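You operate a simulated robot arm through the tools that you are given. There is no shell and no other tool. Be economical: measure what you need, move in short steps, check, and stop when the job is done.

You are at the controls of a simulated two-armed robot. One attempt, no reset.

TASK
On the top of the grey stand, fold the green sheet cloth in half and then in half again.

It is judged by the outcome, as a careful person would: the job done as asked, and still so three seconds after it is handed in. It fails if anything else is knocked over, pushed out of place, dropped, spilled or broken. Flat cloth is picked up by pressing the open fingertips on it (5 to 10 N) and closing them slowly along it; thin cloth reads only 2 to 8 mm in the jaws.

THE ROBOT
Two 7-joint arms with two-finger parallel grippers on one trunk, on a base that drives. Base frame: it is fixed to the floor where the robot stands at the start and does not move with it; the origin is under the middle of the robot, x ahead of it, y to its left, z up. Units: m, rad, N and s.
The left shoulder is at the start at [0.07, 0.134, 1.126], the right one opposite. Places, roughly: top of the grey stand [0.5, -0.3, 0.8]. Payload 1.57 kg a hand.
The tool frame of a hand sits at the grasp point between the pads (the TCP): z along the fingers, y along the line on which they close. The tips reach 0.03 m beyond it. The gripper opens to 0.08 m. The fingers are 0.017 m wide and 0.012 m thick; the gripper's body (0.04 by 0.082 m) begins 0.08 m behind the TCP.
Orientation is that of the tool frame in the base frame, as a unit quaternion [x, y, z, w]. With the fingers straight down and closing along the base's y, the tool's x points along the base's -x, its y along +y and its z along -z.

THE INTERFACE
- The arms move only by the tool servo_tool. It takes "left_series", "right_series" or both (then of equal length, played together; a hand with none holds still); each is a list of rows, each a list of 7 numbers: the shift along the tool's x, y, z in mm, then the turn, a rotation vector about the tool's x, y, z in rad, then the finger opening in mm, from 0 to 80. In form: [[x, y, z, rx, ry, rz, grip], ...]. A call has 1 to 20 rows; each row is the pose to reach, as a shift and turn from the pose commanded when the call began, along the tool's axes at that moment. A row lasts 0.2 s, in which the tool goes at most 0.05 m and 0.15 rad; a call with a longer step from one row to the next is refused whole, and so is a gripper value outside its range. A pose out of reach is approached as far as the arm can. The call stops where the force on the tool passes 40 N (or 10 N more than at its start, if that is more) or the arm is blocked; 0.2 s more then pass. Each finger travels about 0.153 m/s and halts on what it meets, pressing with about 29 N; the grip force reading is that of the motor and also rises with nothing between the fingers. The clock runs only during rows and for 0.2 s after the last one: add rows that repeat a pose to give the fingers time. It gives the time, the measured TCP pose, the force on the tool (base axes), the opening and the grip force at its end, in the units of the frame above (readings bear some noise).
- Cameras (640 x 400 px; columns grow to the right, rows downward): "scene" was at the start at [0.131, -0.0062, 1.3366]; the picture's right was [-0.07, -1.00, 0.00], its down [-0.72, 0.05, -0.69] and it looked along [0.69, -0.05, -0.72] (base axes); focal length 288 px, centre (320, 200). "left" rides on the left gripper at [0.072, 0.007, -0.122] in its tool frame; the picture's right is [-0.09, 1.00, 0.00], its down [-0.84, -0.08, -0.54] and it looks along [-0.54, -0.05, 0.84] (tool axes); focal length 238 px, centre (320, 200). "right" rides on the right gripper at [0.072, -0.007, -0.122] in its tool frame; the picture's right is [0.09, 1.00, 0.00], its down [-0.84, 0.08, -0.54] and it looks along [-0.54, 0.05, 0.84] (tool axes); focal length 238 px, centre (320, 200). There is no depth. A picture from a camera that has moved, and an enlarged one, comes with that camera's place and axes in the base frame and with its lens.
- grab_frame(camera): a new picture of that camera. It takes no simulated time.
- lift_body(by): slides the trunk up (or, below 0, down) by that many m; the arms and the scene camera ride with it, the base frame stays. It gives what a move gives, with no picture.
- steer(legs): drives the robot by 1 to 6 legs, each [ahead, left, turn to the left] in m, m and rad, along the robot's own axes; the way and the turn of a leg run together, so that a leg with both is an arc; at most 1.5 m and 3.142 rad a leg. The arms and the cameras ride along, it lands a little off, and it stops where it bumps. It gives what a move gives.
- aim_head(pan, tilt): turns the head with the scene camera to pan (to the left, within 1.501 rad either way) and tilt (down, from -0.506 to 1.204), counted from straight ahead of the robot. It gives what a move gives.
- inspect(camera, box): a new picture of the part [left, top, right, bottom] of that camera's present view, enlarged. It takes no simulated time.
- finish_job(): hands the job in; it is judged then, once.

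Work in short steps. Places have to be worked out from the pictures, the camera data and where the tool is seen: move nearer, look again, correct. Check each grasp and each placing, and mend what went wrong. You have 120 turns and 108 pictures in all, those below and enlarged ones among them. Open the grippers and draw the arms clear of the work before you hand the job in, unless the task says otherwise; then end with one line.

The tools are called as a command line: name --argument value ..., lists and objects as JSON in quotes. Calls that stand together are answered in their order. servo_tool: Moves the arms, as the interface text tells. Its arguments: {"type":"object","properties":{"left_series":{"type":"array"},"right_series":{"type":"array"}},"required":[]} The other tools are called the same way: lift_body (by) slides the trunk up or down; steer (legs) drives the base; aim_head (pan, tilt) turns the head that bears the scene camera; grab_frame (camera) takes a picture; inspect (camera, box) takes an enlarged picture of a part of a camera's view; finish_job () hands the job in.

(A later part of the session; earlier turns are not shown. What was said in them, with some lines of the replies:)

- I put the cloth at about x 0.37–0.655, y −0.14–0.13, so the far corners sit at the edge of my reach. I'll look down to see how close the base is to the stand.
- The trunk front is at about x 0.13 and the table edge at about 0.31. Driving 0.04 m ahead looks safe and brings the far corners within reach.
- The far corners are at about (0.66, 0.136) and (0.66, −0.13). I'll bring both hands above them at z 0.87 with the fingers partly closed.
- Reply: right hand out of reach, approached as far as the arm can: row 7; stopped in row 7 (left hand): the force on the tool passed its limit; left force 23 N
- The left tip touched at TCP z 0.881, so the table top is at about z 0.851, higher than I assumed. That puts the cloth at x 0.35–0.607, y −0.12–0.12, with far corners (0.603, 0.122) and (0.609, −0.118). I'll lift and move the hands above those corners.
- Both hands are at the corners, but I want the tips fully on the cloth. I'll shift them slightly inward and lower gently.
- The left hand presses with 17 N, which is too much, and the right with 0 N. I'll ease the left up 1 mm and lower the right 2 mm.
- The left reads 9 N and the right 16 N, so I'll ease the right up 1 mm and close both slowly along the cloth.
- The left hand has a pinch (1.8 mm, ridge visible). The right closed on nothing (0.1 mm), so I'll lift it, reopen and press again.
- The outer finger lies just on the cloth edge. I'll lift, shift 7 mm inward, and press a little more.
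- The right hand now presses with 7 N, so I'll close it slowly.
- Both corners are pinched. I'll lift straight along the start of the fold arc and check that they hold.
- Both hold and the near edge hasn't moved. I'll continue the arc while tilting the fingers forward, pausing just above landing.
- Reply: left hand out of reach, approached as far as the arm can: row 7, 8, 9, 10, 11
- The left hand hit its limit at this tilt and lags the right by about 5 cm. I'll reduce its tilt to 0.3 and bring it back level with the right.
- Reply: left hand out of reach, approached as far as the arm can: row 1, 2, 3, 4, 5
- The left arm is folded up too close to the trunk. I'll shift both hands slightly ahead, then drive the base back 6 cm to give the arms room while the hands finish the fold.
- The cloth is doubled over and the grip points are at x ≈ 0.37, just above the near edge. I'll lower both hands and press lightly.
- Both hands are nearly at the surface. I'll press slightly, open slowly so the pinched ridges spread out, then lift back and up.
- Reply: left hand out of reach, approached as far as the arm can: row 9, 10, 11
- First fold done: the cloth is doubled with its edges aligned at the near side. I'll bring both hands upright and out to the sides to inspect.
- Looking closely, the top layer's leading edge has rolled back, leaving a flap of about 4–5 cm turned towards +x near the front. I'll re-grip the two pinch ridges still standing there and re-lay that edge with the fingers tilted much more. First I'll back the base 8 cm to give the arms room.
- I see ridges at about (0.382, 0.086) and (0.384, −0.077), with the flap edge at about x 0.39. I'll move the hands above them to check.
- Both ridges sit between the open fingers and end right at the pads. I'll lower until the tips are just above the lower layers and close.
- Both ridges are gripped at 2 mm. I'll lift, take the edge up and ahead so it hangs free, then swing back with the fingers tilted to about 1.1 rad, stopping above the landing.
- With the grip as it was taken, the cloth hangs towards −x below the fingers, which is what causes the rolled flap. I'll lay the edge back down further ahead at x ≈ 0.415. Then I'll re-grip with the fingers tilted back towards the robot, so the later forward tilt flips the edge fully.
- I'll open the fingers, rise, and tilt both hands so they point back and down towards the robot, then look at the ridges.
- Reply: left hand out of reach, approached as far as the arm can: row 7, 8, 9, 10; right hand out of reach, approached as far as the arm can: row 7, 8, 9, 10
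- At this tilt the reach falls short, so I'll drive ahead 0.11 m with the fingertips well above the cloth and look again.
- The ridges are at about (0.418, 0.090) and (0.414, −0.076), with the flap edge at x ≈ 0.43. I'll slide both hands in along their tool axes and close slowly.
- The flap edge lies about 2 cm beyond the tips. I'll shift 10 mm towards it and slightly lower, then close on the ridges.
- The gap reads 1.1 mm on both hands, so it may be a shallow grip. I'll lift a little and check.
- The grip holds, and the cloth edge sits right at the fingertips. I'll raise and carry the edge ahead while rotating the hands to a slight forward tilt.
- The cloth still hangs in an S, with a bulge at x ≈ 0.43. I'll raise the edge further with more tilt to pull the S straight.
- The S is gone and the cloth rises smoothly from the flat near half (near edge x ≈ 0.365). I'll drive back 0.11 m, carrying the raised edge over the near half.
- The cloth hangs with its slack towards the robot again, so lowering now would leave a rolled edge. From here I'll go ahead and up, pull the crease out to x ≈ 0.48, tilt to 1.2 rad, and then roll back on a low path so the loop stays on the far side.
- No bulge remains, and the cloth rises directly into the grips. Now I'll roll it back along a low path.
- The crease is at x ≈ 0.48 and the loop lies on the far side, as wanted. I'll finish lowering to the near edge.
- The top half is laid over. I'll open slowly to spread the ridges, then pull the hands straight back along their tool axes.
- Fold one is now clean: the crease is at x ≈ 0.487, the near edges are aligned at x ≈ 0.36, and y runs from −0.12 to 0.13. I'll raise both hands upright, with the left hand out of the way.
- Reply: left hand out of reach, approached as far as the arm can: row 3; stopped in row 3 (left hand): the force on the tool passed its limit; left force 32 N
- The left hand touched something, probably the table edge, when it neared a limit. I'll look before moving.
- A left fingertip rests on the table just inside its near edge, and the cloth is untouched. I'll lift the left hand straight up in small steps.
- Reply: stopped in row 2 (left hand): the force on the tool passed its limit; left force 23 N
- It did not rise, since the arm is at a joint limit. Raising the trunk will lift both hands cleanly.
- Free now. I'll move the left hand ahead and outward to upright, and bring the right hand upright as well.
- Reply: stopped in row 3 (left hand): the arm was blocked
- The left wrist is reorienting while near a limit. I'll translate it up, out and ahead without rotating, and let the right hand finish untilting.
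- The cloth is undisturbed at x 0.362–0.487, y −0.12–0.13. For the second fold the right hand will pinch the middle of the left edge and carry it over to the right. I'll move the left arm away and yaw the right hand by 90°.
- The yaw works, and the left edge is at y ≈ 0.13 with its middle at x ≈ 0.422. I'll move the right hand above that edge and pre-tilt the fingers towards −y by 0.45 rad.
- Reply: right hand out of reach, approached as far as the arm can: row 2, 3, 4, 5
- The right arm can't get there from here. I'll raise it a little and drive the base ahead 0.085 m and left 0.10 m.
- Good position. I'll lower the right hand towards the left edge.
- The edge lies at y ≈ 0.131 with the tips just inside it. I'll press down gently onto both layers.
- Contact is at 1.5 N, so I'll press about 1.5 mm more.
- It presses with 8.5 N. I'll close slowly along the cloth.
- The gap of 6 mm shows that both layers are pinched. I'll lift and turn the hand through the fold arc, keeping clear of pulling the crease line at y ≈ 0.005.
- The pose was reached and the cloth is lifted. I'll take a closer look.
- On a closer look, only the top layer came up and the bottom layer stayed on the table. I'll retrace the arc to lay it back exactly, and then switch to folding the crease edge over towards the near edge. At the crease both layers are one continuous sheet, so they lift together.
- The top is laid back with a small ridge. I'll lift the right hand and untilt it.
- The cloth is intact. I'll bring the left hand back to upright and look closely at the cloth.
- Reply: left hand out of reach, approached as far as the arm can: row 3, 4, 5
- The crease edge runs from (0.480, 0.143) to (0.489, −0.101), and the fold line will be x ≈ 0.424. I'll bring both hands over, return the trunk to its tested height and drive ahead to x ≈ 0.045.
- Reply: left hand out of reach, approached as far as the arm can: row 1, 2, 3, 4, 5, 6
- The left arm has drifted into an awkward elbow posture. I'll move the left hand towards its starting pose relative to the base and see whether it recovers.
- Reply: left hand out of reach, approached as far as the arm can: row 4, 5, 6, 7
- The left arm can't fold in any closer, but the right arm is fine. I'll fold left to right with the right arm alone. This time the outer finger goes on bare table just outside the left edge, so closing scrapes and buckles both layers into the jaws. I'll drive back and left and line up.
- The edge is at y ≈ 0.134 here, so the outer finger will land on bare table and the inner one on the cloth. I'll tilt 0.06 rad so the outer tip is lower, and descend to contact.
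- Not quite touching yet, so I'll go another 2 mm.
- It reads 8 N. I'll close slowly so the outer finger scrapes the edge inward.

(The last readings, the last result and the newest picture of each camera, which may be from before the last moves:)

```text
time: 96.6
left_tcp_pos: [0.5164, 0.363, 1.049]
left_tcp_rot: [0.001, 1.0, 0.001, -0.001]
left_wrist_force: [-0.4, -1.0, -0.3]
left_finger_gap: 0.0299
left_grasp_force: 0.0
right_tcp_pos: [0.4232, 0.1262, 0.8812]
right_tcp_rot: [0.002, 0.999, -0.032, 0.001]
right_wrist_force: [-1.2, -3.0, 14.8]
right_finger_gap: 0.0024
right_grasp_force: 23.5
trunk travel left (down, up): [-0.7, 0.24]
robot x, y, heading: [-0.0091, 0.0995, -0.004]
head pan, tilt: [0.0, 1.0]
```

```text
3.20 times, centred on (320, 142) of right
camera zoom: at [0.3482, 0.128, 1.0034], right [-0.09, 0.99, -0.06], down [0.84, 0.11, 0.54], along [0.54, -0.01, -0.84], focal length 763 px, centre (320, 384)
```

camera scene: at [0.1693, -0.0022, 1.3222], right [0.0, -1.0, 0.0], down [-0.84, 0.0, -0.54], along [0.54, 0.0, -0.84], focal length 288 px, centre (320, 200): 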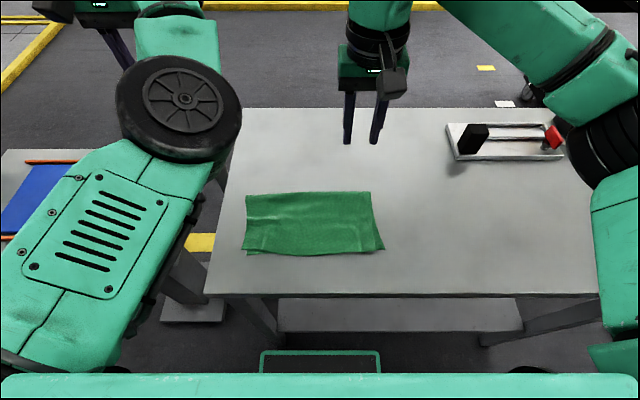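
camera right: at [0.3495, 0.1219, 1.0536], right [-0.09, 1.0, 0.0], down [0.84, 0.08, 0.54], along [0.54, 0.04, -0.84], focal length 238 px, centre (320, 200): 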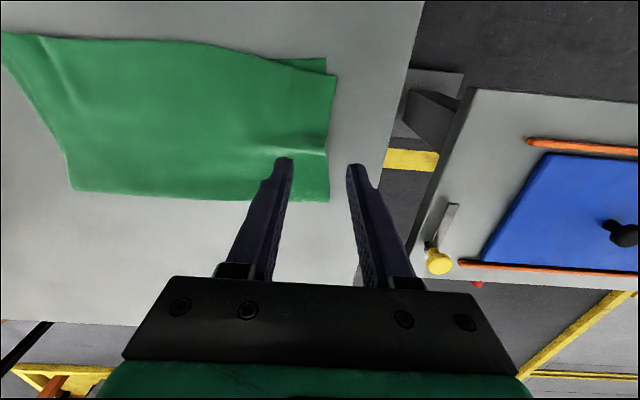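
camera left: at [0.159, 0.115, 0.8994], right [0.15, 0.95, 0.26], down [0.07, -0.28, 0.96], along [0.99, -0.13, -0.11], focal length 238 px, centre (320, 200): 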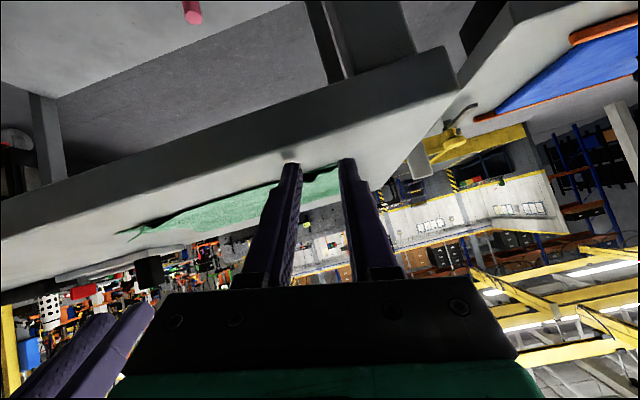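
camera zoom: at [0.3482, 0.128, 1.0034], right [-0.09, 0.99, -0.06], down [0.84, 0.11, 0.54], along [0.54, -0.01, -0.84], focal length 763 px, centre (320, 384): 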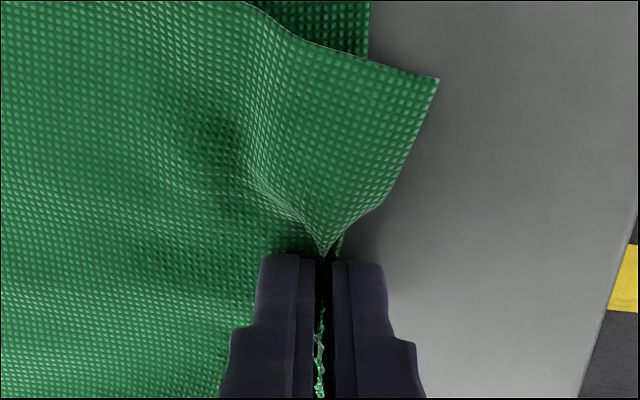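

The edge is captured, with two edges visible and a gap of 2.4 mm. I'll lift a little and check whether both layers came.

servo_tool --right_series '[[0, -3, -12, 0, 0, 0, 0], [0, -8, -25, 0, 0, 0, 0], [0, -12, -38, 0, 0, 0, 0], [0, -12, -38, 0, 0, 0, 0]]'

inspect --camera "scene" --box '[260, 150, 420, 250]'

grab_frame --camera "right"

```text
time: 97.6
left_tcp_pos: [0.5182, 0.3639, 1.0477]
left_tcp_rot: [0.002, 1.0, 0.002, -0.002]
left_wrist_force: [-1.2, 0.3, -0.3]
left_finger_gap: 0.0298
left_grasp_force: 0.0
right_tcp_pos: [0.4229, 0.1175, 0.9188]
right_tcp_rot: [0.002, 0.999, -0.032, 0.0]
right_wrist_force: [-0.5, -0.3, 0.2]
right_finger_gap: 0.0019
right_grasp_force: 24.0
trunk travel left (down, up): [-0.7, 0.24]
robot x, y, heading: [-0.0128, 0.0952, -0.001]
head pan, tilt: [0.0, 1.0]
```

```text
4.00 times, centred on (340, 200) of scene
camera zoom: at [0.1102, 0.0976, 1.3222], right [0.0, -1.0, 0.0], down [-0.84, 0.0, -0.54], along [0.54, 0.0, -0.84], focal length 1154 px, centre (240, 200)
```

zoom: 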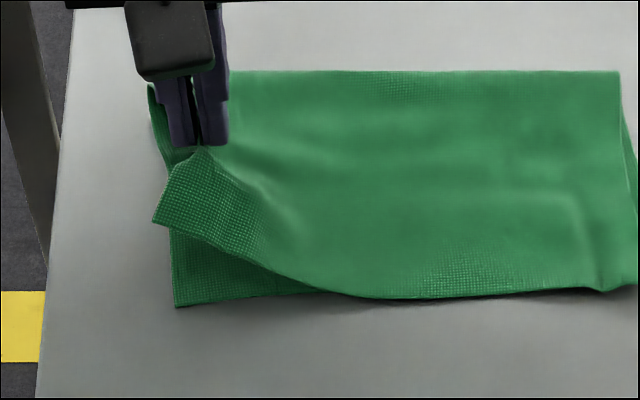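

```text
17 pictures are left
camera right: at [0.3496, 0.1191, 1.0417], right [-0.09, 0.99, -0.06], down [0.84, 0.11, 0.54], along [0.54, -0.01, -0.84], focal length 238 px, centre (320, 200)
```

right: 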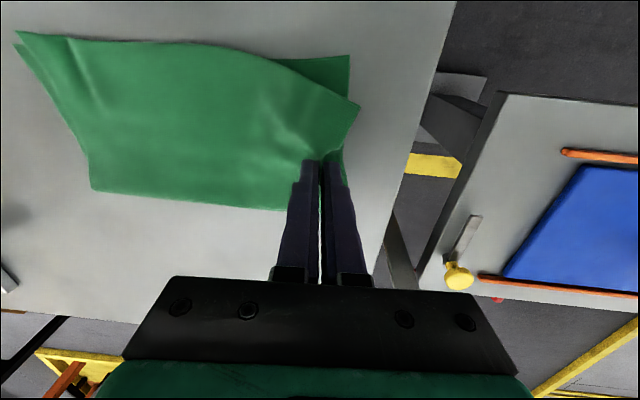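

Only the top layer came up again. However, this layer is joined to the bottom one at the crease, so carrying it fully across drags the bottom layer's far corner along. The remaining single-layer near corner can then be folded over on its own. I'll carry the top across to the right with the fingers tilting towards +y.

servo_tool --right_series '[[0, -18, -22, -0.115, 0, 0, 0], [0, -42, -35, -0.235, 0, 0, 0], [0, -69, -40, -0.355, 0, 0, 0], [0, -97, -39, -0.475, 0, 0, 0], [0, -127, -34, -0.595, 0, 0, 0], [0, -157, -23, -0.715, 0, 0, 0], [0, -187, -7, -0.835, 0, 0, 0], [0, -213, 11, -0.955, 0, 0, 0], [0, -231, 31, -1.065, 0, 0, 0], [0, -231, 31, -1.065, 0, 0, 0]]'

inspect --camera "scene" --box '[260, 130, 452, 250]'

```text
time: 99.8
left_tcp_pos: [0.5192, 0.3598, 1.048]
left_tcp_rot: [0.002, 1.0, 0.002, -0.002]
left_wrist_force: [-0.2, -0.7, -0.1]
left_finger_gap: 0.0298
left_grasp_force: 0.0
right_tcp_pos: [0.4121, -0.1245, 0.9029]
right_tcp_rot: [0.051, 0.874, 0.483, -0.013]
right_wrist_force: [0.2, 0.5, -0.3]
right_finger_gap: 0.0019
right_grasp_force: 23.6
right hand out of reach, approached as far as the arm can: row 9, 10
trunk travel left (down, up): [-0.7, 0.24]
robot x, y, heading: [-0.0094, 0.1007, -0.004]
head pan, tilt: [0.0, 1.0]
```

```text
3.33 times, centred on (356, 190) of scene
camera zoom: at [0.1098, 0.0938, 1.3221], right [0.0, -1.0, 0.0], down [-0.84, 0.0, -0.54], along [0.54, 0.0, -0.84], focal length 962 px, centre (200, 233)
```

zoom: 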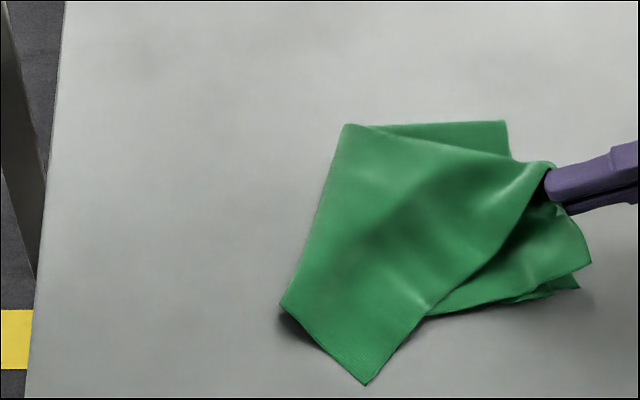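

The whole left half has swung over: the fold runs from (0.49, 0.00) to (0.365, 0.05). The outer layer's near corner lies at about (0.317, 0.007) and will need moving to (0.36, −0.12). I'll lower the current grip and release it.

servo_tool --right_series '[[-5, -11, 1, 0, 0, 0, 0], [-10, -22, 2, 0, 0, 0, 0], [-10, -22, 2, 0, 0, 0, 5], [-10, -22, 2, 0, 0, 0, 10], [-10, -22, 2, 0, 0, 0, 15], [-10, -22, -10, 0, 0, 0, 15], [-10, -20, -30, 0, 0, 0, 15], [-10, -15, -60, 0, 0, 0, 15]]'

inspect --camera "scene" --box '[260, 130, 452, 250]'

```text
time: 101.6
left_tcp_pos: [0.5182, 0.3628, 1.0493]
left_tcp_rot: [0.002, 1.0, 0.002, -0.002]
left_wrist_force: [-0.2, -0.6, -0.5]
left_finger_gap: 0.0301
left_grasp_force: 0.0
right_tcp_pos: [0.4111, -0.1669, 0.9385]
right_tcp_rot: [0.052, 0.875, 0.482, -0.013]
right_wrist_force: [-0.1, -0.1, 0.2]
right_finger_gap: 0.0149
right_grasp_force: 0.1
right hand out of reach, approached as far as the arm can: row 1, 2, 3, 4, 5, 6, 7, 8
trunk travel left (down, up): [-0.7, 0.24]
robot x, y, heading: [-0.0123, 0.0991, -0.009]
head pan, tilt: [0.0, 1.0]
```

```text
3.33 times, centred on (356, 190) of scene
camera zoom: at [0.1096, 0.0959, 1.3222], right [0.0, -1.0, 0.0], down [-0.84, 0.0, -0.54], along [0.54, 0.0, -0.84], focal length 962 px, centre (200, 233)
```

zoom: 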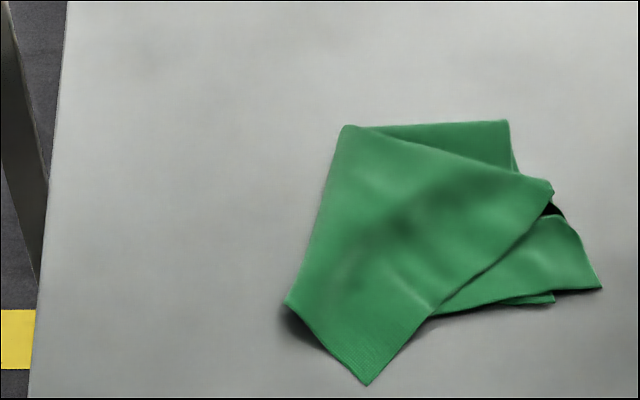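

The outer flap is twisted: its crease corner is at about (0.443, −0.116) and its near corner D at about (0.317, 0.006). Its right faces are already up, so dragging D towards (0.36, −0.12) should straighten it. I'll raise the right hand upright first.

servo_tool --right_series '[[0, 15, -10, 0, 0, 0, 15], [0, 35, -22, 0.14, -0.004, -0.015, 15], [0, 50, -32, 0.28, -0.008, -0.03, 20], [0, 50, -32, 0.42, -0.012, -0.046, 20], [0, 50, -32, 0.56, -0.015, -0.061, 20], [0, 50, -32, 0.7, -0.019, -0.076, 20], [0, 50, -32, 0.84, -0.023, -0.091, 20], [0, 50, -32, 0.98, -0.026, -0.106, 20], [0, 50, -32, 1.007, -0.027, -0.109, 20]]'

```text
time: 103.6
left_tcp_pos: [0.5181, 0.3625, 1.0486]
left_tcp_rot: [0.002, 1.0, 0.001, -0.002]
left_wrist_force: [0.5, -0.1, 0.0]
left_finger_gap: 0.0302
left_grasp_force: 0.1
right_tcp_pos: [0.4152, -0.1664, 0.9982]
right_tcp_rot: [0.0, 1.0, -0.001, 0.0]
right_wrist_force: [0.0, 0.4, 0.1]
right_finger_gap: 0.0202
right_grasp_force: 0.0
trunk travel left (down, up): [-0.7, 0.24]
robot x, y, heading: [-0.0108, 0.1019, -0.003]
head pan, tilt: [0.0, 1.0]
```

Upright. I'll move above D, at about (0.35, 0.006).

servo_tool --right_series '[[13, 35, 5, 0, 0, 0, 20], [26, 70, 12, 0, 0, 0, 20], [39, 105, 25, 0, 0, 0, 20], [52, 140, 45, 0, 0, 0, 20], [65, 172, 70, 0, 0, 0, 20], [65, 172, 93, 0, 0, 0, 20], [65, 172, 93, 0, 0, 0, 20]]'

grab_frame --camera "right"

```text
time: 105.2
left_tcp_pos: [0.5173, 0.3638, 1.0488]
left_tcp_rot: [0.002, 1.0, 0.001, -0.001]
left_wrist_force: [0.8, 0.5, -0.1]
left_finger_gap: 0.03
left_grasp_force: 0.0
right_tcp_pos: [0.3497, 0.0041, 0.9053]
right_tcp_rot: [-0.001, 1.0, -0.001, 0.002]
right_wrist_force: [-1.1, -0.1, -0.3]
right_finger_gap: 0.0199
right_grasp_force: 0.2
trunk travel left (down, up): [-0.7, 0.24]
robot x, y, heading: [-0.0098, 0.0981, -0.009]
head pan, tilt: [0.0, 1.0]
```

```text
14 pictures are left
camera right: at [0.2766, -0.0014, 1.0269], right [-0.09, 1.0, 0.0], down [0.83, 0.08, 0.54], along [0.54, 0.05, -0.84], focal length 238 px, centre (320, 200)
```

right: 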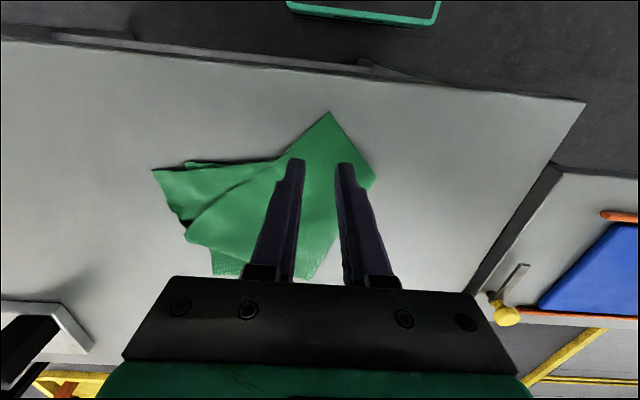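

D is at (0.315, 0.009), and both tips are over the flap. I'll press down and close slowly.

servo_tool --right_series '[[0, 0, 12, 0, 0, 0, 22], [0, 0, 22, 0, 0, 0, 22], [0, 0, 24, 0, 0, 0, 22], [0, 0, 25, 0, 0, 0, 22], [0, 0, 25, 0, 0, 0, 22]]'

```text
time: 106.4
left_tcp_pos: [0.5156, 0.3642, 1.0496]
left_tcp_rot: [0.002, 1.0, 0.001, -0.001]
left_wrist_force: [0.1, 0.6, -0.1]
left_finger_gap: 0.0304
left_grasp_force: 0.0
right_tcp_pos: [0.349, 0.0061, 0.8813]
right_tcp_rot: [-0.001, 1.0, -0.001, 0.004]
right_wrist_force: [4.3, -0.8, 22.5]
right_finger_gap: 0.023
right_grasp_force: 1.0
trunk travel left (down, up): [-0.7, 0.24]
robot x, y, heading: [-0.0108, 0.0973, -0.001]
head pan, tilt: [0.0, 1.0]
```

The force is 22 N, a little high, so I'll ease up 1 mm and close.

servo_tool --right_series '[[0, 0, -1.2, 0, 0, 0, 22], [0, 0, -1.2, 0, 0, 0, 20], [0, 0, -1.2, 0, 0, 0, 18], [0, 0, -1.2, 0, 0, 0, 16], [0, 0, -1.2, 0, 0, 0, 14], [0, 0, -1.2, 0, 0, 0, 12], [0, 0, -1.2, 0, 0, 0, 10], [0, 0, -1.2, 0, 0, 0, 8], [0, 0, -1.2, 0, 0, 0, 6], [0, 0, -1.2, 0, 0, 0, 4], [0, 0, -1.2, 0, 0, 0, 2], [0, 0, -1.2, 0, 0, 0, 0], [0, 0, -1.2, 0, 0, 0, 0], [0, 0, -15, 0, 0, 0, 0], [0, 0, -30, 0, 0, 0, 0], [0, 0, -30, 0, 0, 0, 0]]'

inspect --camera "scene" --box '[260, 130, 452, 250]'

```text
time: 109.8
left_tcp_pos: [0.5185, 0.3634, 1.0502]
left_tcp_rot: [0.001, 1.0, 0.001, -0.002]
left_wrist_force: [0.4, -0.1, -0.2]
left_finger_gap: 0.0301
left_grasp_force: 0.1
right_tcp_pos: [0.3506, 0.006, 0.9092]
right_tcp_rot: [-0.002, 1.0, -0.002, 0.0]
right_wrist_force: [-0.6, 0.6, -0.8]
right_finger_gap: 0.0
right_grasp_force: 21.5
trunk travel left (down, up): [-0.7, 0.24]
robot x, y, heading: [-0.0109, 0.0977, -0.008]
head pan, tilt: [0.0, 1.0]
```

```text
3.33 times, centred on (356, 190) of scene
camera zoom: at [0.1105, 0.0973, 1.3221], right [0.0, -1.0, 0.0], down [-0.84, 0.0, -0.54], along [0.54, 0.0, -0.84], focal length 962 px, centre (200, 233)
```

zoom: 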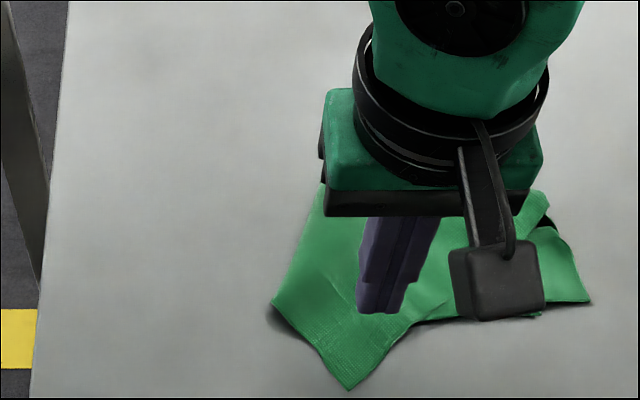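

That closed on nothing. I'll reopen to 30 mm, move 5 mm deeper and press more lightly.

servo_tool --right_series '[[-5, 0, 0, 0, 0, 0, 15], [-5, -2, 0, 0, 0, 0, 30], [-5, -2, 18, 0, 0, 0, 30], [-5, -2, 27, 0, 0, 0, 30], [-5, -2, 27.5, 0, 0, 0, 30], [-5, -2, 27.5, 0, 0, 0, 30]]'

```text
time: 111.2
left_tcp_pos: [0.5174, 0.3631, 1.0488]
left_tcp_rot: [0.002, 1.0, 0.001, -0.001]
left_wrist_force: [0.2, 0.1, 0.1]
left_finger_gap: 0.03
left_grasp_force: 0.1
right_tcp_pos: [0.3546, 0.0034, 0.8827]
right_tcp_rot: [-0.001, 1.0, -0.001, 0.001]
right_wrist_force: [0.8, 0.4, 8.6]
right_finger_gap: 0.0301
right_grasp_force: 0.3
trunk travel left (down, up): [-0.7, 0.24]
robot x, y, heading: [-0.0108, 0.0966, -0.0]
head pan, tilt: [0.0, 1.0]
```

It reads 8.6 N. I'll close slowly here and look before lifting.

servo_tool --right_series '[[0, 0, 0, 0, 0, 0, 28], [0, 0, 0, 0, 0, 0, 26], [0, 0, 0, 0, 0, 0, 24], [0, 0, 0, 0, 0, 0, 22], [0, 0, 0, 0, 0, 0, 20], [0, 0, 0, 0, 0, 0, 18], [0, 0, 0, 0, 0, 0, 16], [0, 0, 0, 0, 0, 0, 14], [0, 0, 0, 0, 0, 0, 12], [0, 0, 0, 0, 0, 0, 10], [0, 0, 0, 0, 0, 0, 8], [0, 0, 0, 0, 0, 0, 6], [0, 0, 0, 0, 0, 0, 4], [0, 0, 0, 0, 0, 0, 2], [0, 0, 0, 0, 0, 0, 0], [0, 0, 0, 0, 0, 0, 0]]'

```text
time: 114.6
left_tcp_pos: [0.5173, 0.3637, 1.0493]
left_tcp_rot: [0.002, 1.0, 0.001, -0.001]
left_wrist_force: [0.4, -1.2, 0.2]
left_finger_gap: 0.03
left_grasp_force: 0.2
right_tcp_pos: [0.355, 0.0028, 0.8811]
right_tcp_rot: [-0.001, 1.0, -0.002, 0.002]
right_wrist_force: [0.2, 0.5, 9.5]
right_finger_gap: 0.0023
right_grasp_force: 23.7
trunk travel left (down, up): [-0.7, 0.24]
robot x, y, heading: [-0.0121, 0.0996, -0.002]
head pan, tilt: [0.0, 1.0]
```

Gripped at 2.3 mm. I'll lift slightly and carry D ahead and to the right with a rotation of about 0.6 rad, then lower.

servo_tool --right_series '[[0, 0, -15, 0, 0, 0, 0], [-3, -5, -30, 0, 0, -0.05, 0], [-8, -20, -35, 0, 0, -0.15, 0], [-13, -36, -35, 0, 0, -0.26, 0], [-19, -52, -35, 0, 0, -0.38, 0], [-25, -70, -33, 0, 0, -0.5, 0], [-31, -88, -30, 0, 0, -0.6, 0], [-36, -100, -22, 0, 0, -0.6, 0], [-36, -100, -12, 0, 0, -0.6, 0], [-36, -100, -7, 0, 0, -0.6, 0], [-36, -100, -7, 0, 0, -0.6, 0]]'

inspect --camera "scene" --box '[260, 130, 452, 250]'

```text
time: 117.0
left_tcp_pos: [0.5181, 0.363, 1.0476]
left_tcp_rot: [0.002, 1.0, 0.002, -0.002]
left_wrist_force: [0.0, -0.4, -0.2]
left_finger_gap: 0.03
left_grasp_force: 0.1
right_tcp_pos: [0.3919, -0.0965, 0.8891]
right_tcp_rot: [-0.297, 0.955, -0.001, 0.002]
right_wrist_force: [-0.3, 0.3, 0.9]
right_finger_gap: 0.0025
right_grasp_force: 23.8
trunk travel left (down, up): [-0.7, 0.24]
robot x, y, heading: [-0.0086, 0.0972, -0.007]
head pan, tilt: [0.0, 1.0]
```

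```text
3.33 times, centred on (356, 190) of scene
camera zoom: at [0.1098, 0.0976, 1.3222], right [0.0, -1.0, 0.0], down [-0.84, 0.0, -0.54], along [0.54, 0.0, -0.84], focal length 962 px, centre (200, 233)
```

zoom: 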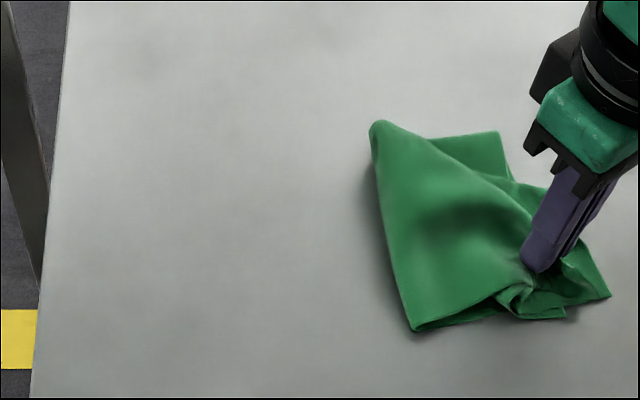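

The fold line is now nearly straight along y ≈ −0.015. I'll release slowly, lift clear and look.

servo_tool --right_series '[[0, 0, 0, 0, 0, 0, 5], [0, 0, 0, 0, 0, 0, 10], [0, 0, 0, 0, 0, 0, 16], [0, 0, 0, 0, 0, 0, 22], [0, 0, -20, 0, 0, 0, 22], [0, 0, -50, 0, 0, 0, 22], [0, 0, -90, 0, 0, 0.15, 22], [0, -40, -110, 0, 0, 0.3, 22], [0, -80, -120, 0, 0, 0.45, 22], [0, -120, -120, 0, 0, 0.6, 22]]'

inspect --camera "scene" --box '[260, 130, 452, 250]'

```text
time: 119.2
left_tcp_pos: [0.5197, 0.3623, 1.0487]
left_tcp_rot: [0.001, 1.0, 0.001, -0.002]
left_wrist_force: [0.0, 0.7, 0.2]
left_finger_gap: 0.0302
left_grasp_force: 0.1
right_tcp_pos: [0.4596, -0.1956, 1.0098]
right_tcp_rot: [0.0, 1.0, 0.0, 0.0]
right_wrist_force: [0.3, 0.2, 0.5]
right_finger_gap: 0.022
right_grasp_force: 0.0
trunk travel left (down, up): [-0.7, 0.24]
robot x, y, heading: [-0.006, 0.0962, -0.004]
head pan, tilt: [0.0, 1.0]
```

```text
3.33 times, centred on (356, 190) of scene
camera zoom: at [0.1108, 0.0968, 1.3221], right [0.0, -1.0, 0.0], down [-0.84, 0.0, -0.54], along [0.54, 0.0, -0.84], focal length 962 px, centre (200, 233)
```

zoom: 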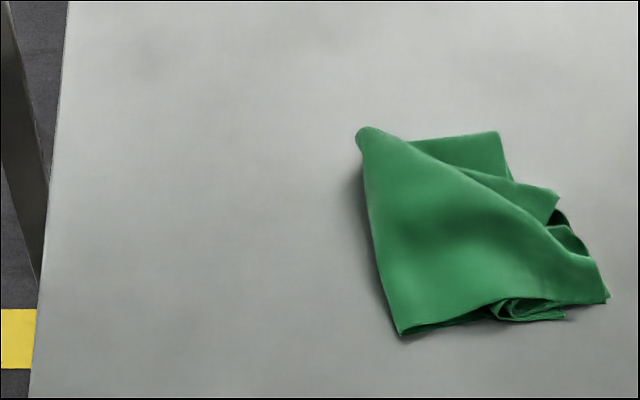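

The footprint is close to a quarter. The far side of the upper layers is skewed, with a corner at about (0.443, −0.119) that should sit near (0.487, −0.12), and there is a small curl at the near edge. I'll look from the wrist camera.

servo_tool --right_series '[[20, 60, 30, 0, 0, 0, 24], [30, 95, 40, 0, 0, 0, 24], [30, 95, 40, 0, 0, 0, 24]]'

inspect --camera "right" --box '[160, 20, 448, 200]'

```text
refused: row 1 steps farther than a row can; nothing moved
```

```text
2.22 times, centred on (304, 110) of right
camera zoom: at [0.3865, -0.2018, 1.1326], right [-0.09, 1.0, 0.0], down [0.84, 0.08, 0.54], along [0.54, 0.05, -0.84], focal length 530 px, centre (356, 400)
```

zoom: 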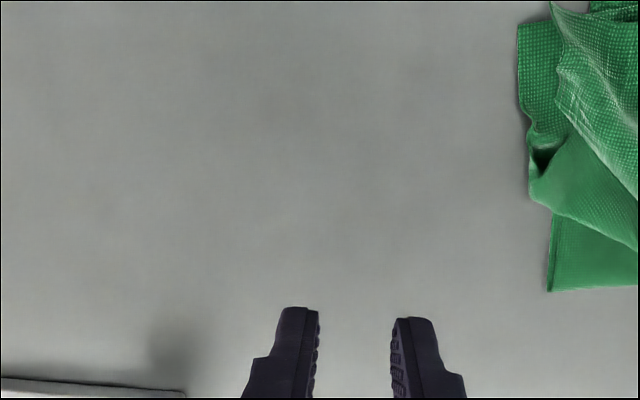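

I'll redo that move with smaller steps.

servo_tool --right_series '[[10, 32, 13, 0, 0, 0, 24], [20, 64, 26, 0, 0, 0, 24], [30, 96, 40, 0, 0, 0, 24], [30, 96, 40, 0, 0, 0, 24]]'

inspect --camera "right" --box '[190, 40, 446, 200]'

```text
time: 120.2
left_tcp_pos: [0.5178, 0.3633, 1.0485]
left_tcp_rot: [0.003, 1.0, 0.001, -0.001]
left_wrist_force: [-0.3, -0.3, -0.6]
left_finger_gap: 0.03
left_grasp_force: 0.1
right_tcp_pos: [0.43, -0.0985, 0.968]
right_tcp_rot: [-0.001, 1.0, -0.001, 0.001]
right_wrist_force: [0.4, -0.8, -0.6]
right_finger_gap: 0.024
right_grasp_force: 0.1
trunk travel left (down, up): [-0.7, 0.24]
robot x, y, heading: [-0.011, 0.1013, -0.004]
head pan, tilt: [0.0, 1.0]
```

```text
2.50 times, centred on (318, 120) of right
camera zoom: at [0.3563, -0.1055, 1.0908], right [-0.09, 1.0, 0.0], down [0.84, 0.08, 0.54], along [0.54, 0.05, -0.84], focal length 596 px, centre (325, 400)
```

zoom: 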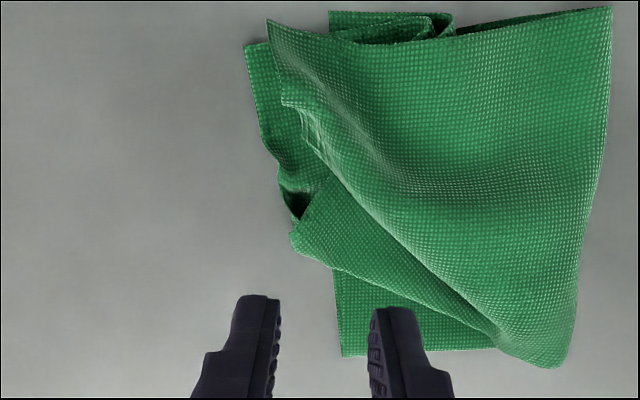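

The crease corner C is at about (0.432, −0.109) and should go to about (0.486, −0.09). I'll pinch the small exposed triangle beside it at (0.433, −0.092) with a narrow opening and drag it away from the robot.

servo_tool --right_series '[[-1, 3, 30, 0, 0, 0, 18], [-3, 6, 60, 0, 0, 0, 18], [-3, 6, 76, 0, 0, 0, 18], [-3, 6, 80, 0, 0, 0, 18], [-3, 6, 80, 0, 0, 0, 18]]'

```text
time: 121.4
left_tcp_pos: [0.5179, 0.3629, 1.0494]
left_tcp_rot: [0.002, 1.0, 0.001, -0.002]
left_wrist_force: [0.0, -0.8, -1.0]
left_finger_gap: 0.03
left_grasp_force: 0.0
right_tcp_pos: [0.4318, -0.0931, 0.8885]
right_tcp_rot: [0.0, 1.0, -0.001, 0.0]
right_wrist_force: [-0.5, -0.1, 1.1]
right_finger_gap: 0.0179
right_grasp_force: 0.0
trunk travel left (down, up): [-0.7, 0.24]
robot x, y, heading: [-0.0117, 0.0982, -0.006]
head pan, tilt: [0.0, 1.0]
```

Light contact at z 0.8885. I'll press 3 mm more, close, and read the gap.

servo_tool --right_series '[[0, 0, 2, 0, 0, 0, 18], [0, 0, 3.5, 0, 0, 0, 18], [0, 0, 3.5, 0, 0, 0, 16], [0, 0, 3.5, 0, 0, 0, 14], [0, 0, 3.5, 0, 0, 0, 12], [0, 0, 3.5, 0, 0, 0, 10], [0, 0, 3.5, 0, 0, 0, 8], [0, 0, 3.5, 0, 0, 0, 6], [0, 0, 3.5, 0, 0, 0, 4], [0, 0, 3.5, 0, 0, 0, 2], [0, 0, 3.5, 0, 0, 0, 0], [0, 0, 3.5, 0, 0, 0, 0], [0, 0, 3.5, 0, 0, 0, 0]]'

```text
time: 124.2
left_tcp_pos: [0.5176, 0.3634, 1.0485]
left_tcp_rot: [0.001, 1.0, 0.002, -0.002]
left_wrist_force: [-0.3, 0.2, 0.4]
left_finger_gap: 0.0299
left_grasp_force: 0.1
right_tcp_pos: [0.4329, -0.0924, 0.8859]
right_tcp_rot: [0.0, 1.0, -0.001, 0.001]
right_wrist_force: [-0.2, 0.5, -0.3]
right_finger_gap: 0.0
right_grasp_force: 21.1
trunk travel left (down, up): [-0.7, 0.24]
robot x, y, heading: [-0.0096, 0.0985, -0.001]
head pan, tilt: [0.0, 1.0]
```

It closed on nothing because the cloth just compressed. I'll lift, open to 26 mm and press further to get real force.

servo_tool --right_series '[[0, 0, -12, 0, 0, 0, 5], [0, 2, -12, 0, 0, 0, 26], [0, 2, -3, 0, 0, 0, 26], [0, 2, 2, 0, 0, 0, 26], [0, 2, 3.5, 0, 0, 0, 26], [0, 2, 3.5, 0, 0, 0, 26]]'

```text
time: 125.6
left_tcp_pos: [0.5188, 0.3637, 1.0488]
left_tcp_rot: [0.002, 1.0, 0.001, -0.002]
left_wrist_force: [0.4, 0.0, 0.2]
left_finger_gap: 0.0298
left_grasp_force: 0.0
right_tcp_pos: [0.4327, -0.0918, 0.8823]
right_tcp_rot: [-0.001, 1.0, -0.001, 0.002]
right_wrist_force: [0.2, -0.7, 0.5]
right_finger_gap: 0.026
right_grasp_force: 0.1
trunk travel left (down, up): [-0.7, 0.24]
robot x, y, heading: [-0.0081, 0.0919, -0.004]
head pan, tilt: [0.0, 1.0]
```

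Still almost no force at z 0.882, so the layers are very thin. I'll press 1.5 mm more.

servo_tool --right_series '[[0, 0, 1.5, 0, 0, 0, 26], [0, 0, 1.5, 0, 0, 0, 26]]'

```text
time: 126.2
left_tcp_pos: [0.5167, 0.3641, 1.0487]
left_tcp_rot: [0.002, 1.0, 0.001, -0.002]
left_wrist_force: [-0.1, -0.3, 0.0]
left_finger_gap: 0.03
left_grasp_force: 0.1
right_tcp_pos: [0.4325, -0.0907, 0.8829]
right_tcp_rot: [-0.001, 1.0, 0.0, 0.003]
right_wrist_force: [0.9, -0.9, 8.5]
right_finger_gap: 0.0257
right_grasp_force: 0.0
trunk travel left (down, up): [-0.7, 0.24]
robot x, y, heading: [-0.0133, 0.099, 0.001]
head pan, tilt: [0.0, 1.0]
```

It reads 8.5 N. I'll close slowly, then do a small lift.

servo_tool --right_series '[[0, 0, 0, 0, 0, 0, 24], [0, 0, 0, 0, 0, 0, 22], [0, 0, 0, 0, 0, 0, 20], [0, 0, 0, 0, 0, 0, 18], [0, 0, 0, 0, 0, 0, 16], [0, 0, 0, 0, 0, 0, 14], [0, 0, 0, 0, 0, 0, 12], [0, 0, 0, 0, 0, 0, 10], [0, 0, 0, 0, 0, 0, 8], [0, 0, 0, 0, 0, 0, 6], [0, 0, 0, 0, 0, 0, 4], [0, 0, 0, 0, 0, 0, 2], [0, 0, 0, 0, 0, 0, 0], [0, 0, 0, 0, 0, 0, 0], [-3, 0, -12, 0, 0, 0, 0], [-3, 0, -12, 0, 0, 0, 0]]'

inspect --camera "right" --box '[190, 40, 446, 200]'

```text
time: 129.6
left_tcp_pos: [0.5175, 0.3642, 1.0484]
left_tcp_rot: [0.001, 1.0, 0.001, -0.001]
left_wrist_force: [-0.2, -0.3, -0.4]
left_finger_gap: 0.0301
left_grasp_force: 0.1
right_tcp_pos: [0.4348, -0.092, 0.8939]
right_tcp_rot: [-0.001, 1.0, -0.001, 0.001]
right_wrist_force: [0.1, 0.7, 0.0]
right_finger_gap: 0.0016
right_grasp_force: 24.0
trunk travel left (down, up): [-0.7, 0.24]
robot x, y, heading: [-0.0121, 0.0975, -0.006]
head pan, tilt: [0.0, 1.0]
```

```text
2.50 times, centred on (318, 120) of right
camera zoom: at [0.3615, -0.0976, 1.0153], right [-0.09, 1.0, 0.0], down [0.84, 0.08, 0.54], along [0.54, 0.05, -0.84], focal length 596 px, centre (325, 400)
```

zoom: 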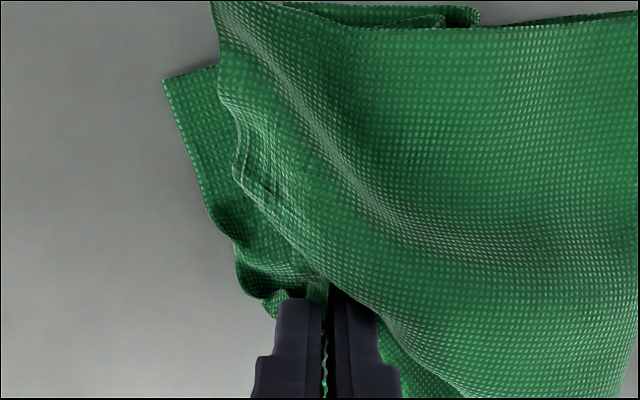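

It's gripped at 1.6 mm. I'll drag it 5 cm away from the robot, lower, release and lift clear.

servo_tool --right_series '[[-10, 1, -2, 0, 0, 0, 0], [-20, 2, -4, 0, 0, 0, 0], [-30, 3, -4, 0, 0, 0, 0], [-40, 5, -4, 0, 0, 0, 0], [-51, 6, -4, 0, 0, 0, 0], [-51, 6, 4, 0, 0, 0, 0], [-51, 6, 9, 0, 0, 0, 0], [-51, 6, 9, 0, 0, 0, 6], [-51, 6, 9, 0, 0, 0, 14], [-51, 6, 9, 0, 0, 0, 22], [-51, 6, -15, 0, 0, 0, 22], [-51, 6, -50, 0, 0, 0, 22], [-30, -15, -85, 0, 0, 0, 22], [-10, -50, -110, 0, 0, 0, 22], [0, -95, -110, 0, 0, 0, 22]]'

inspect --camera "scene" --box '[260, 130, 452, 250]'

```text
time: 132.8
left_tcp_pos: [0.5174, 0.3615, 1.0488]
left_tcp_rot: [0.001, 1.0, 0.001, -0.001]
left_wrist_force: [-0.2, 0.0, 0.2]
left_finger_gap: 0.0302
left_grasp_force: 0.1
right_tcp_pos: [0.436, -0.1874, 1.0037]
right_tcp_rot: [-0.002, 1.0, -0.001, 0.002]
right_wrist_force: [0.5, -0.1, -0.7]
right_finger_gap: 0.022
right_grasp_force: 0.0
trunk travel left (down, up): [-0.7, 0.24]
robot x, y, heading: [-0.0102, 0.1008, 0.001]
head pan, tilt: [0.0, 1.0]
```

```text
3.33 times, centred on (356, 190) of scene
camera zoom: at [0.1095, 0.0956, 1.3222], right [0.0, -1.0, 0.0], down [-0.84, 0.0, -0.54], along [0.54, 0.0, -0.84], focal length 962 px, centre (200, 233)
```

zoom: 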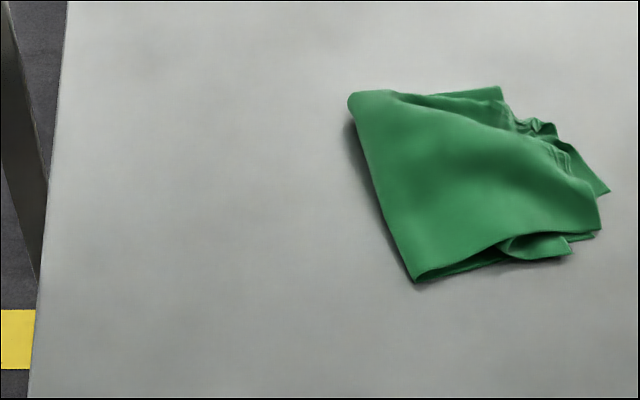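

The stack is now close to a quarter-size square, with some bunching at its far right. I'll take a closer look from above before deciding on a last smoothing move.

servo_tool --right_series '[[10, 40, 0, 0, 0, 0, 22], [20, 80, -10, 0, 0, 0, 22], [30, 110, -20, 0, 0, 0, 22], [30, 110, -20, 0, 0, 0, 22]]'

inspect --camera "right" --box '[190, 40, 446, 200]'

```text
time: 133.8
left_tcp_pos: [0.5189, 0.3624, 1.0491]
left_tcp_rot: [0.002, 1.0, 0.001, -0.002]
left_wrist_force: [0.7, 0.1, -0.1]
left_finger_gap: 0.0303
left_grasp_force: 0.1
right_tcp_pos: [0.4058, -0.0768, 1.0236]
right_tcp_rot: [-0.001, 1.0, -0.001, 0.001]
right_wrist_force: [0.1, -0.4, 0.1]
right_finger_gap: 0.0221
right_grasp_force: 0.1
trunk travel left (down, up): [-0.7, 0.24]
robot x, y, heading: [-0.012, 0.0975, -0.002]
head pan, tilt: [0.0, 1.0]
```

```text
2.50 times, centred on (318, 120) of right
camera zoom: at [0.3324, -0.0834, 1.1448], right [-0.09, 1.0, 0.0], down [0.84, 0.08, 0.54], along [0.54, 0.05, -0.84], focal length 596 px, centre (325, 400)
```

zoom: 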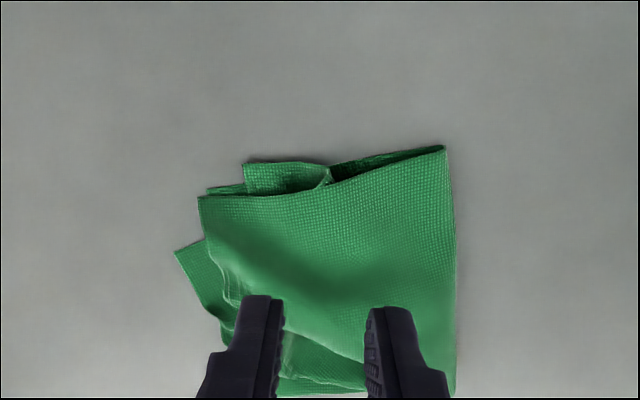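

The stack lies as a compact quarter-size square with all layers folded over. Pulling more would probably just drag the whole stack, so I'll leave it. I'll open the grippers and draw the arms clear.

servo_tool --left_series '[[0, 0, -15, 0, 0, 0, 40], [0, 0, -30, 0, 0, 0, 60], [0, 0, -40, 0, 0, 0, 80], [0, 0, -40, 0, 0, 0, 80], [0, 0, -40, 0, 0, 0, 80], [0, 0, -40, 0, 0, 0, 80]]' --right_series '[[0, -20, -20, 0, 0, 0, 40], [0, -50, -40, 0, 0, 0, 60], [0, -85, -50, 0, 0, 0, 80], [0, -120, -55, 0, 0, 0, 80], [0, -155, -60, 0, 0, 0, 80], [0, -190, -60, 0, 0, 0, 80]]'

steer --legs '[[-0.15, -0.05, 0]]'

grab_frame --camera "scene"

inspect --camera "scene" --box '[260, 80, 420, 180]'

```text
time: 135.2
left_tcp_pos: [0.5179, 0.3633, 1.0883]
left_tcp_rot: [0.002, 1.0, 0.001, -0.001]
left_wrist_force: [0.1, 0.5, -0.9]
left_finger_gap: 0.08
left_grasp_force: 0.1
right_tcp_pos: [0.4047, -0.2678, 1.0834]
right_tcp_rot: [-0.001, 1.0, 0.0, 0.002]
right_wrist_force: [-1.0, -0.2, 0.7]
right_finger_gap: 0.0801
right_grasp_force: 0.0
trunk travel left (down, up): [-0.7, 0.24]
robot x, y, heading: [-0.0086, 0.0928, -0.005]
head pan, tilt: [0.0, 1.0]
```

```text
time: 136.7
left_tcp_pos: [0.3707, 0.3146, 1.0886]
left_tcp_rot: [0.002, 1.0, 0.001, -0.002]
left_wrist_force: [-0.4, 0.7, 0.4]
left_finger_gap: 0.0799
left_grasp_force: 0.0
right_tcp_pos: [0.2564, -0.3146, 1.0818]
right_tcp_rot: [0.0, 1.0, -0.001, 0.001]
right_wrist_force: [0.7, -0.1, 0.1]
right_finger_gap: 0.08
right_grasp_force: 0.0
trunk travel left (down, up): [-0.7, 0.24]
robot x, y, heading: [-0.159, 0.0496, -0.008]
head pan, tilt: [0.0, 1.0]
```

```text
5 pictures are left
camera scene: at [-0.0375, 0.0488, 1.322], right [0.0, -1.0, 0.0], down [-0.84, 0.0, -0.54], along [0.54, 0.0, -0.84], focal length 288 px, centre (320, 200)
```

scene: 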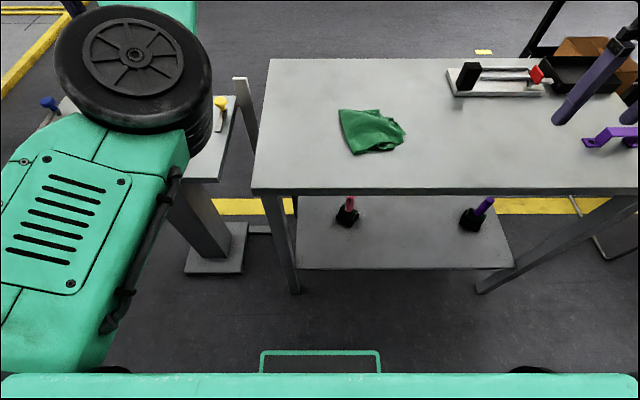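

```text
4.00 times, centred on (340, 130) of scene
camera zoom: at [-0.0375, 0.0488, 1.322], right [0.0, -1.0, 0.0], down [-0.84, 0.0, -0.54], along [0.54, 0.0, -0.84], focal length 1154 px, centre (240, 480)
```

zoom: 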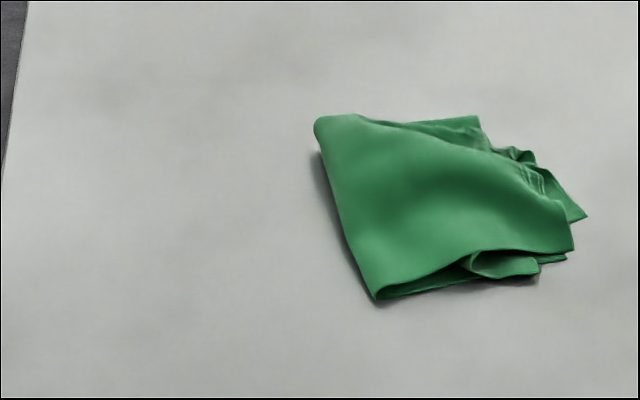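

The cloth is folded to about a quarter of its size, nothing else has moved, and both arms are clear with their grippers open. I'm handing it in.

finish_job

```text
The job is handed in.
```

I folded the green cloth in half and then in half again on the grey stand, but the second fold is untidy. The upper layers are skewed, there is some bunching at the far right, and a small tuck sticks out at the near edge. Its footprint is roughly a quarter of the original, and nothing else looked moved in the last picture.
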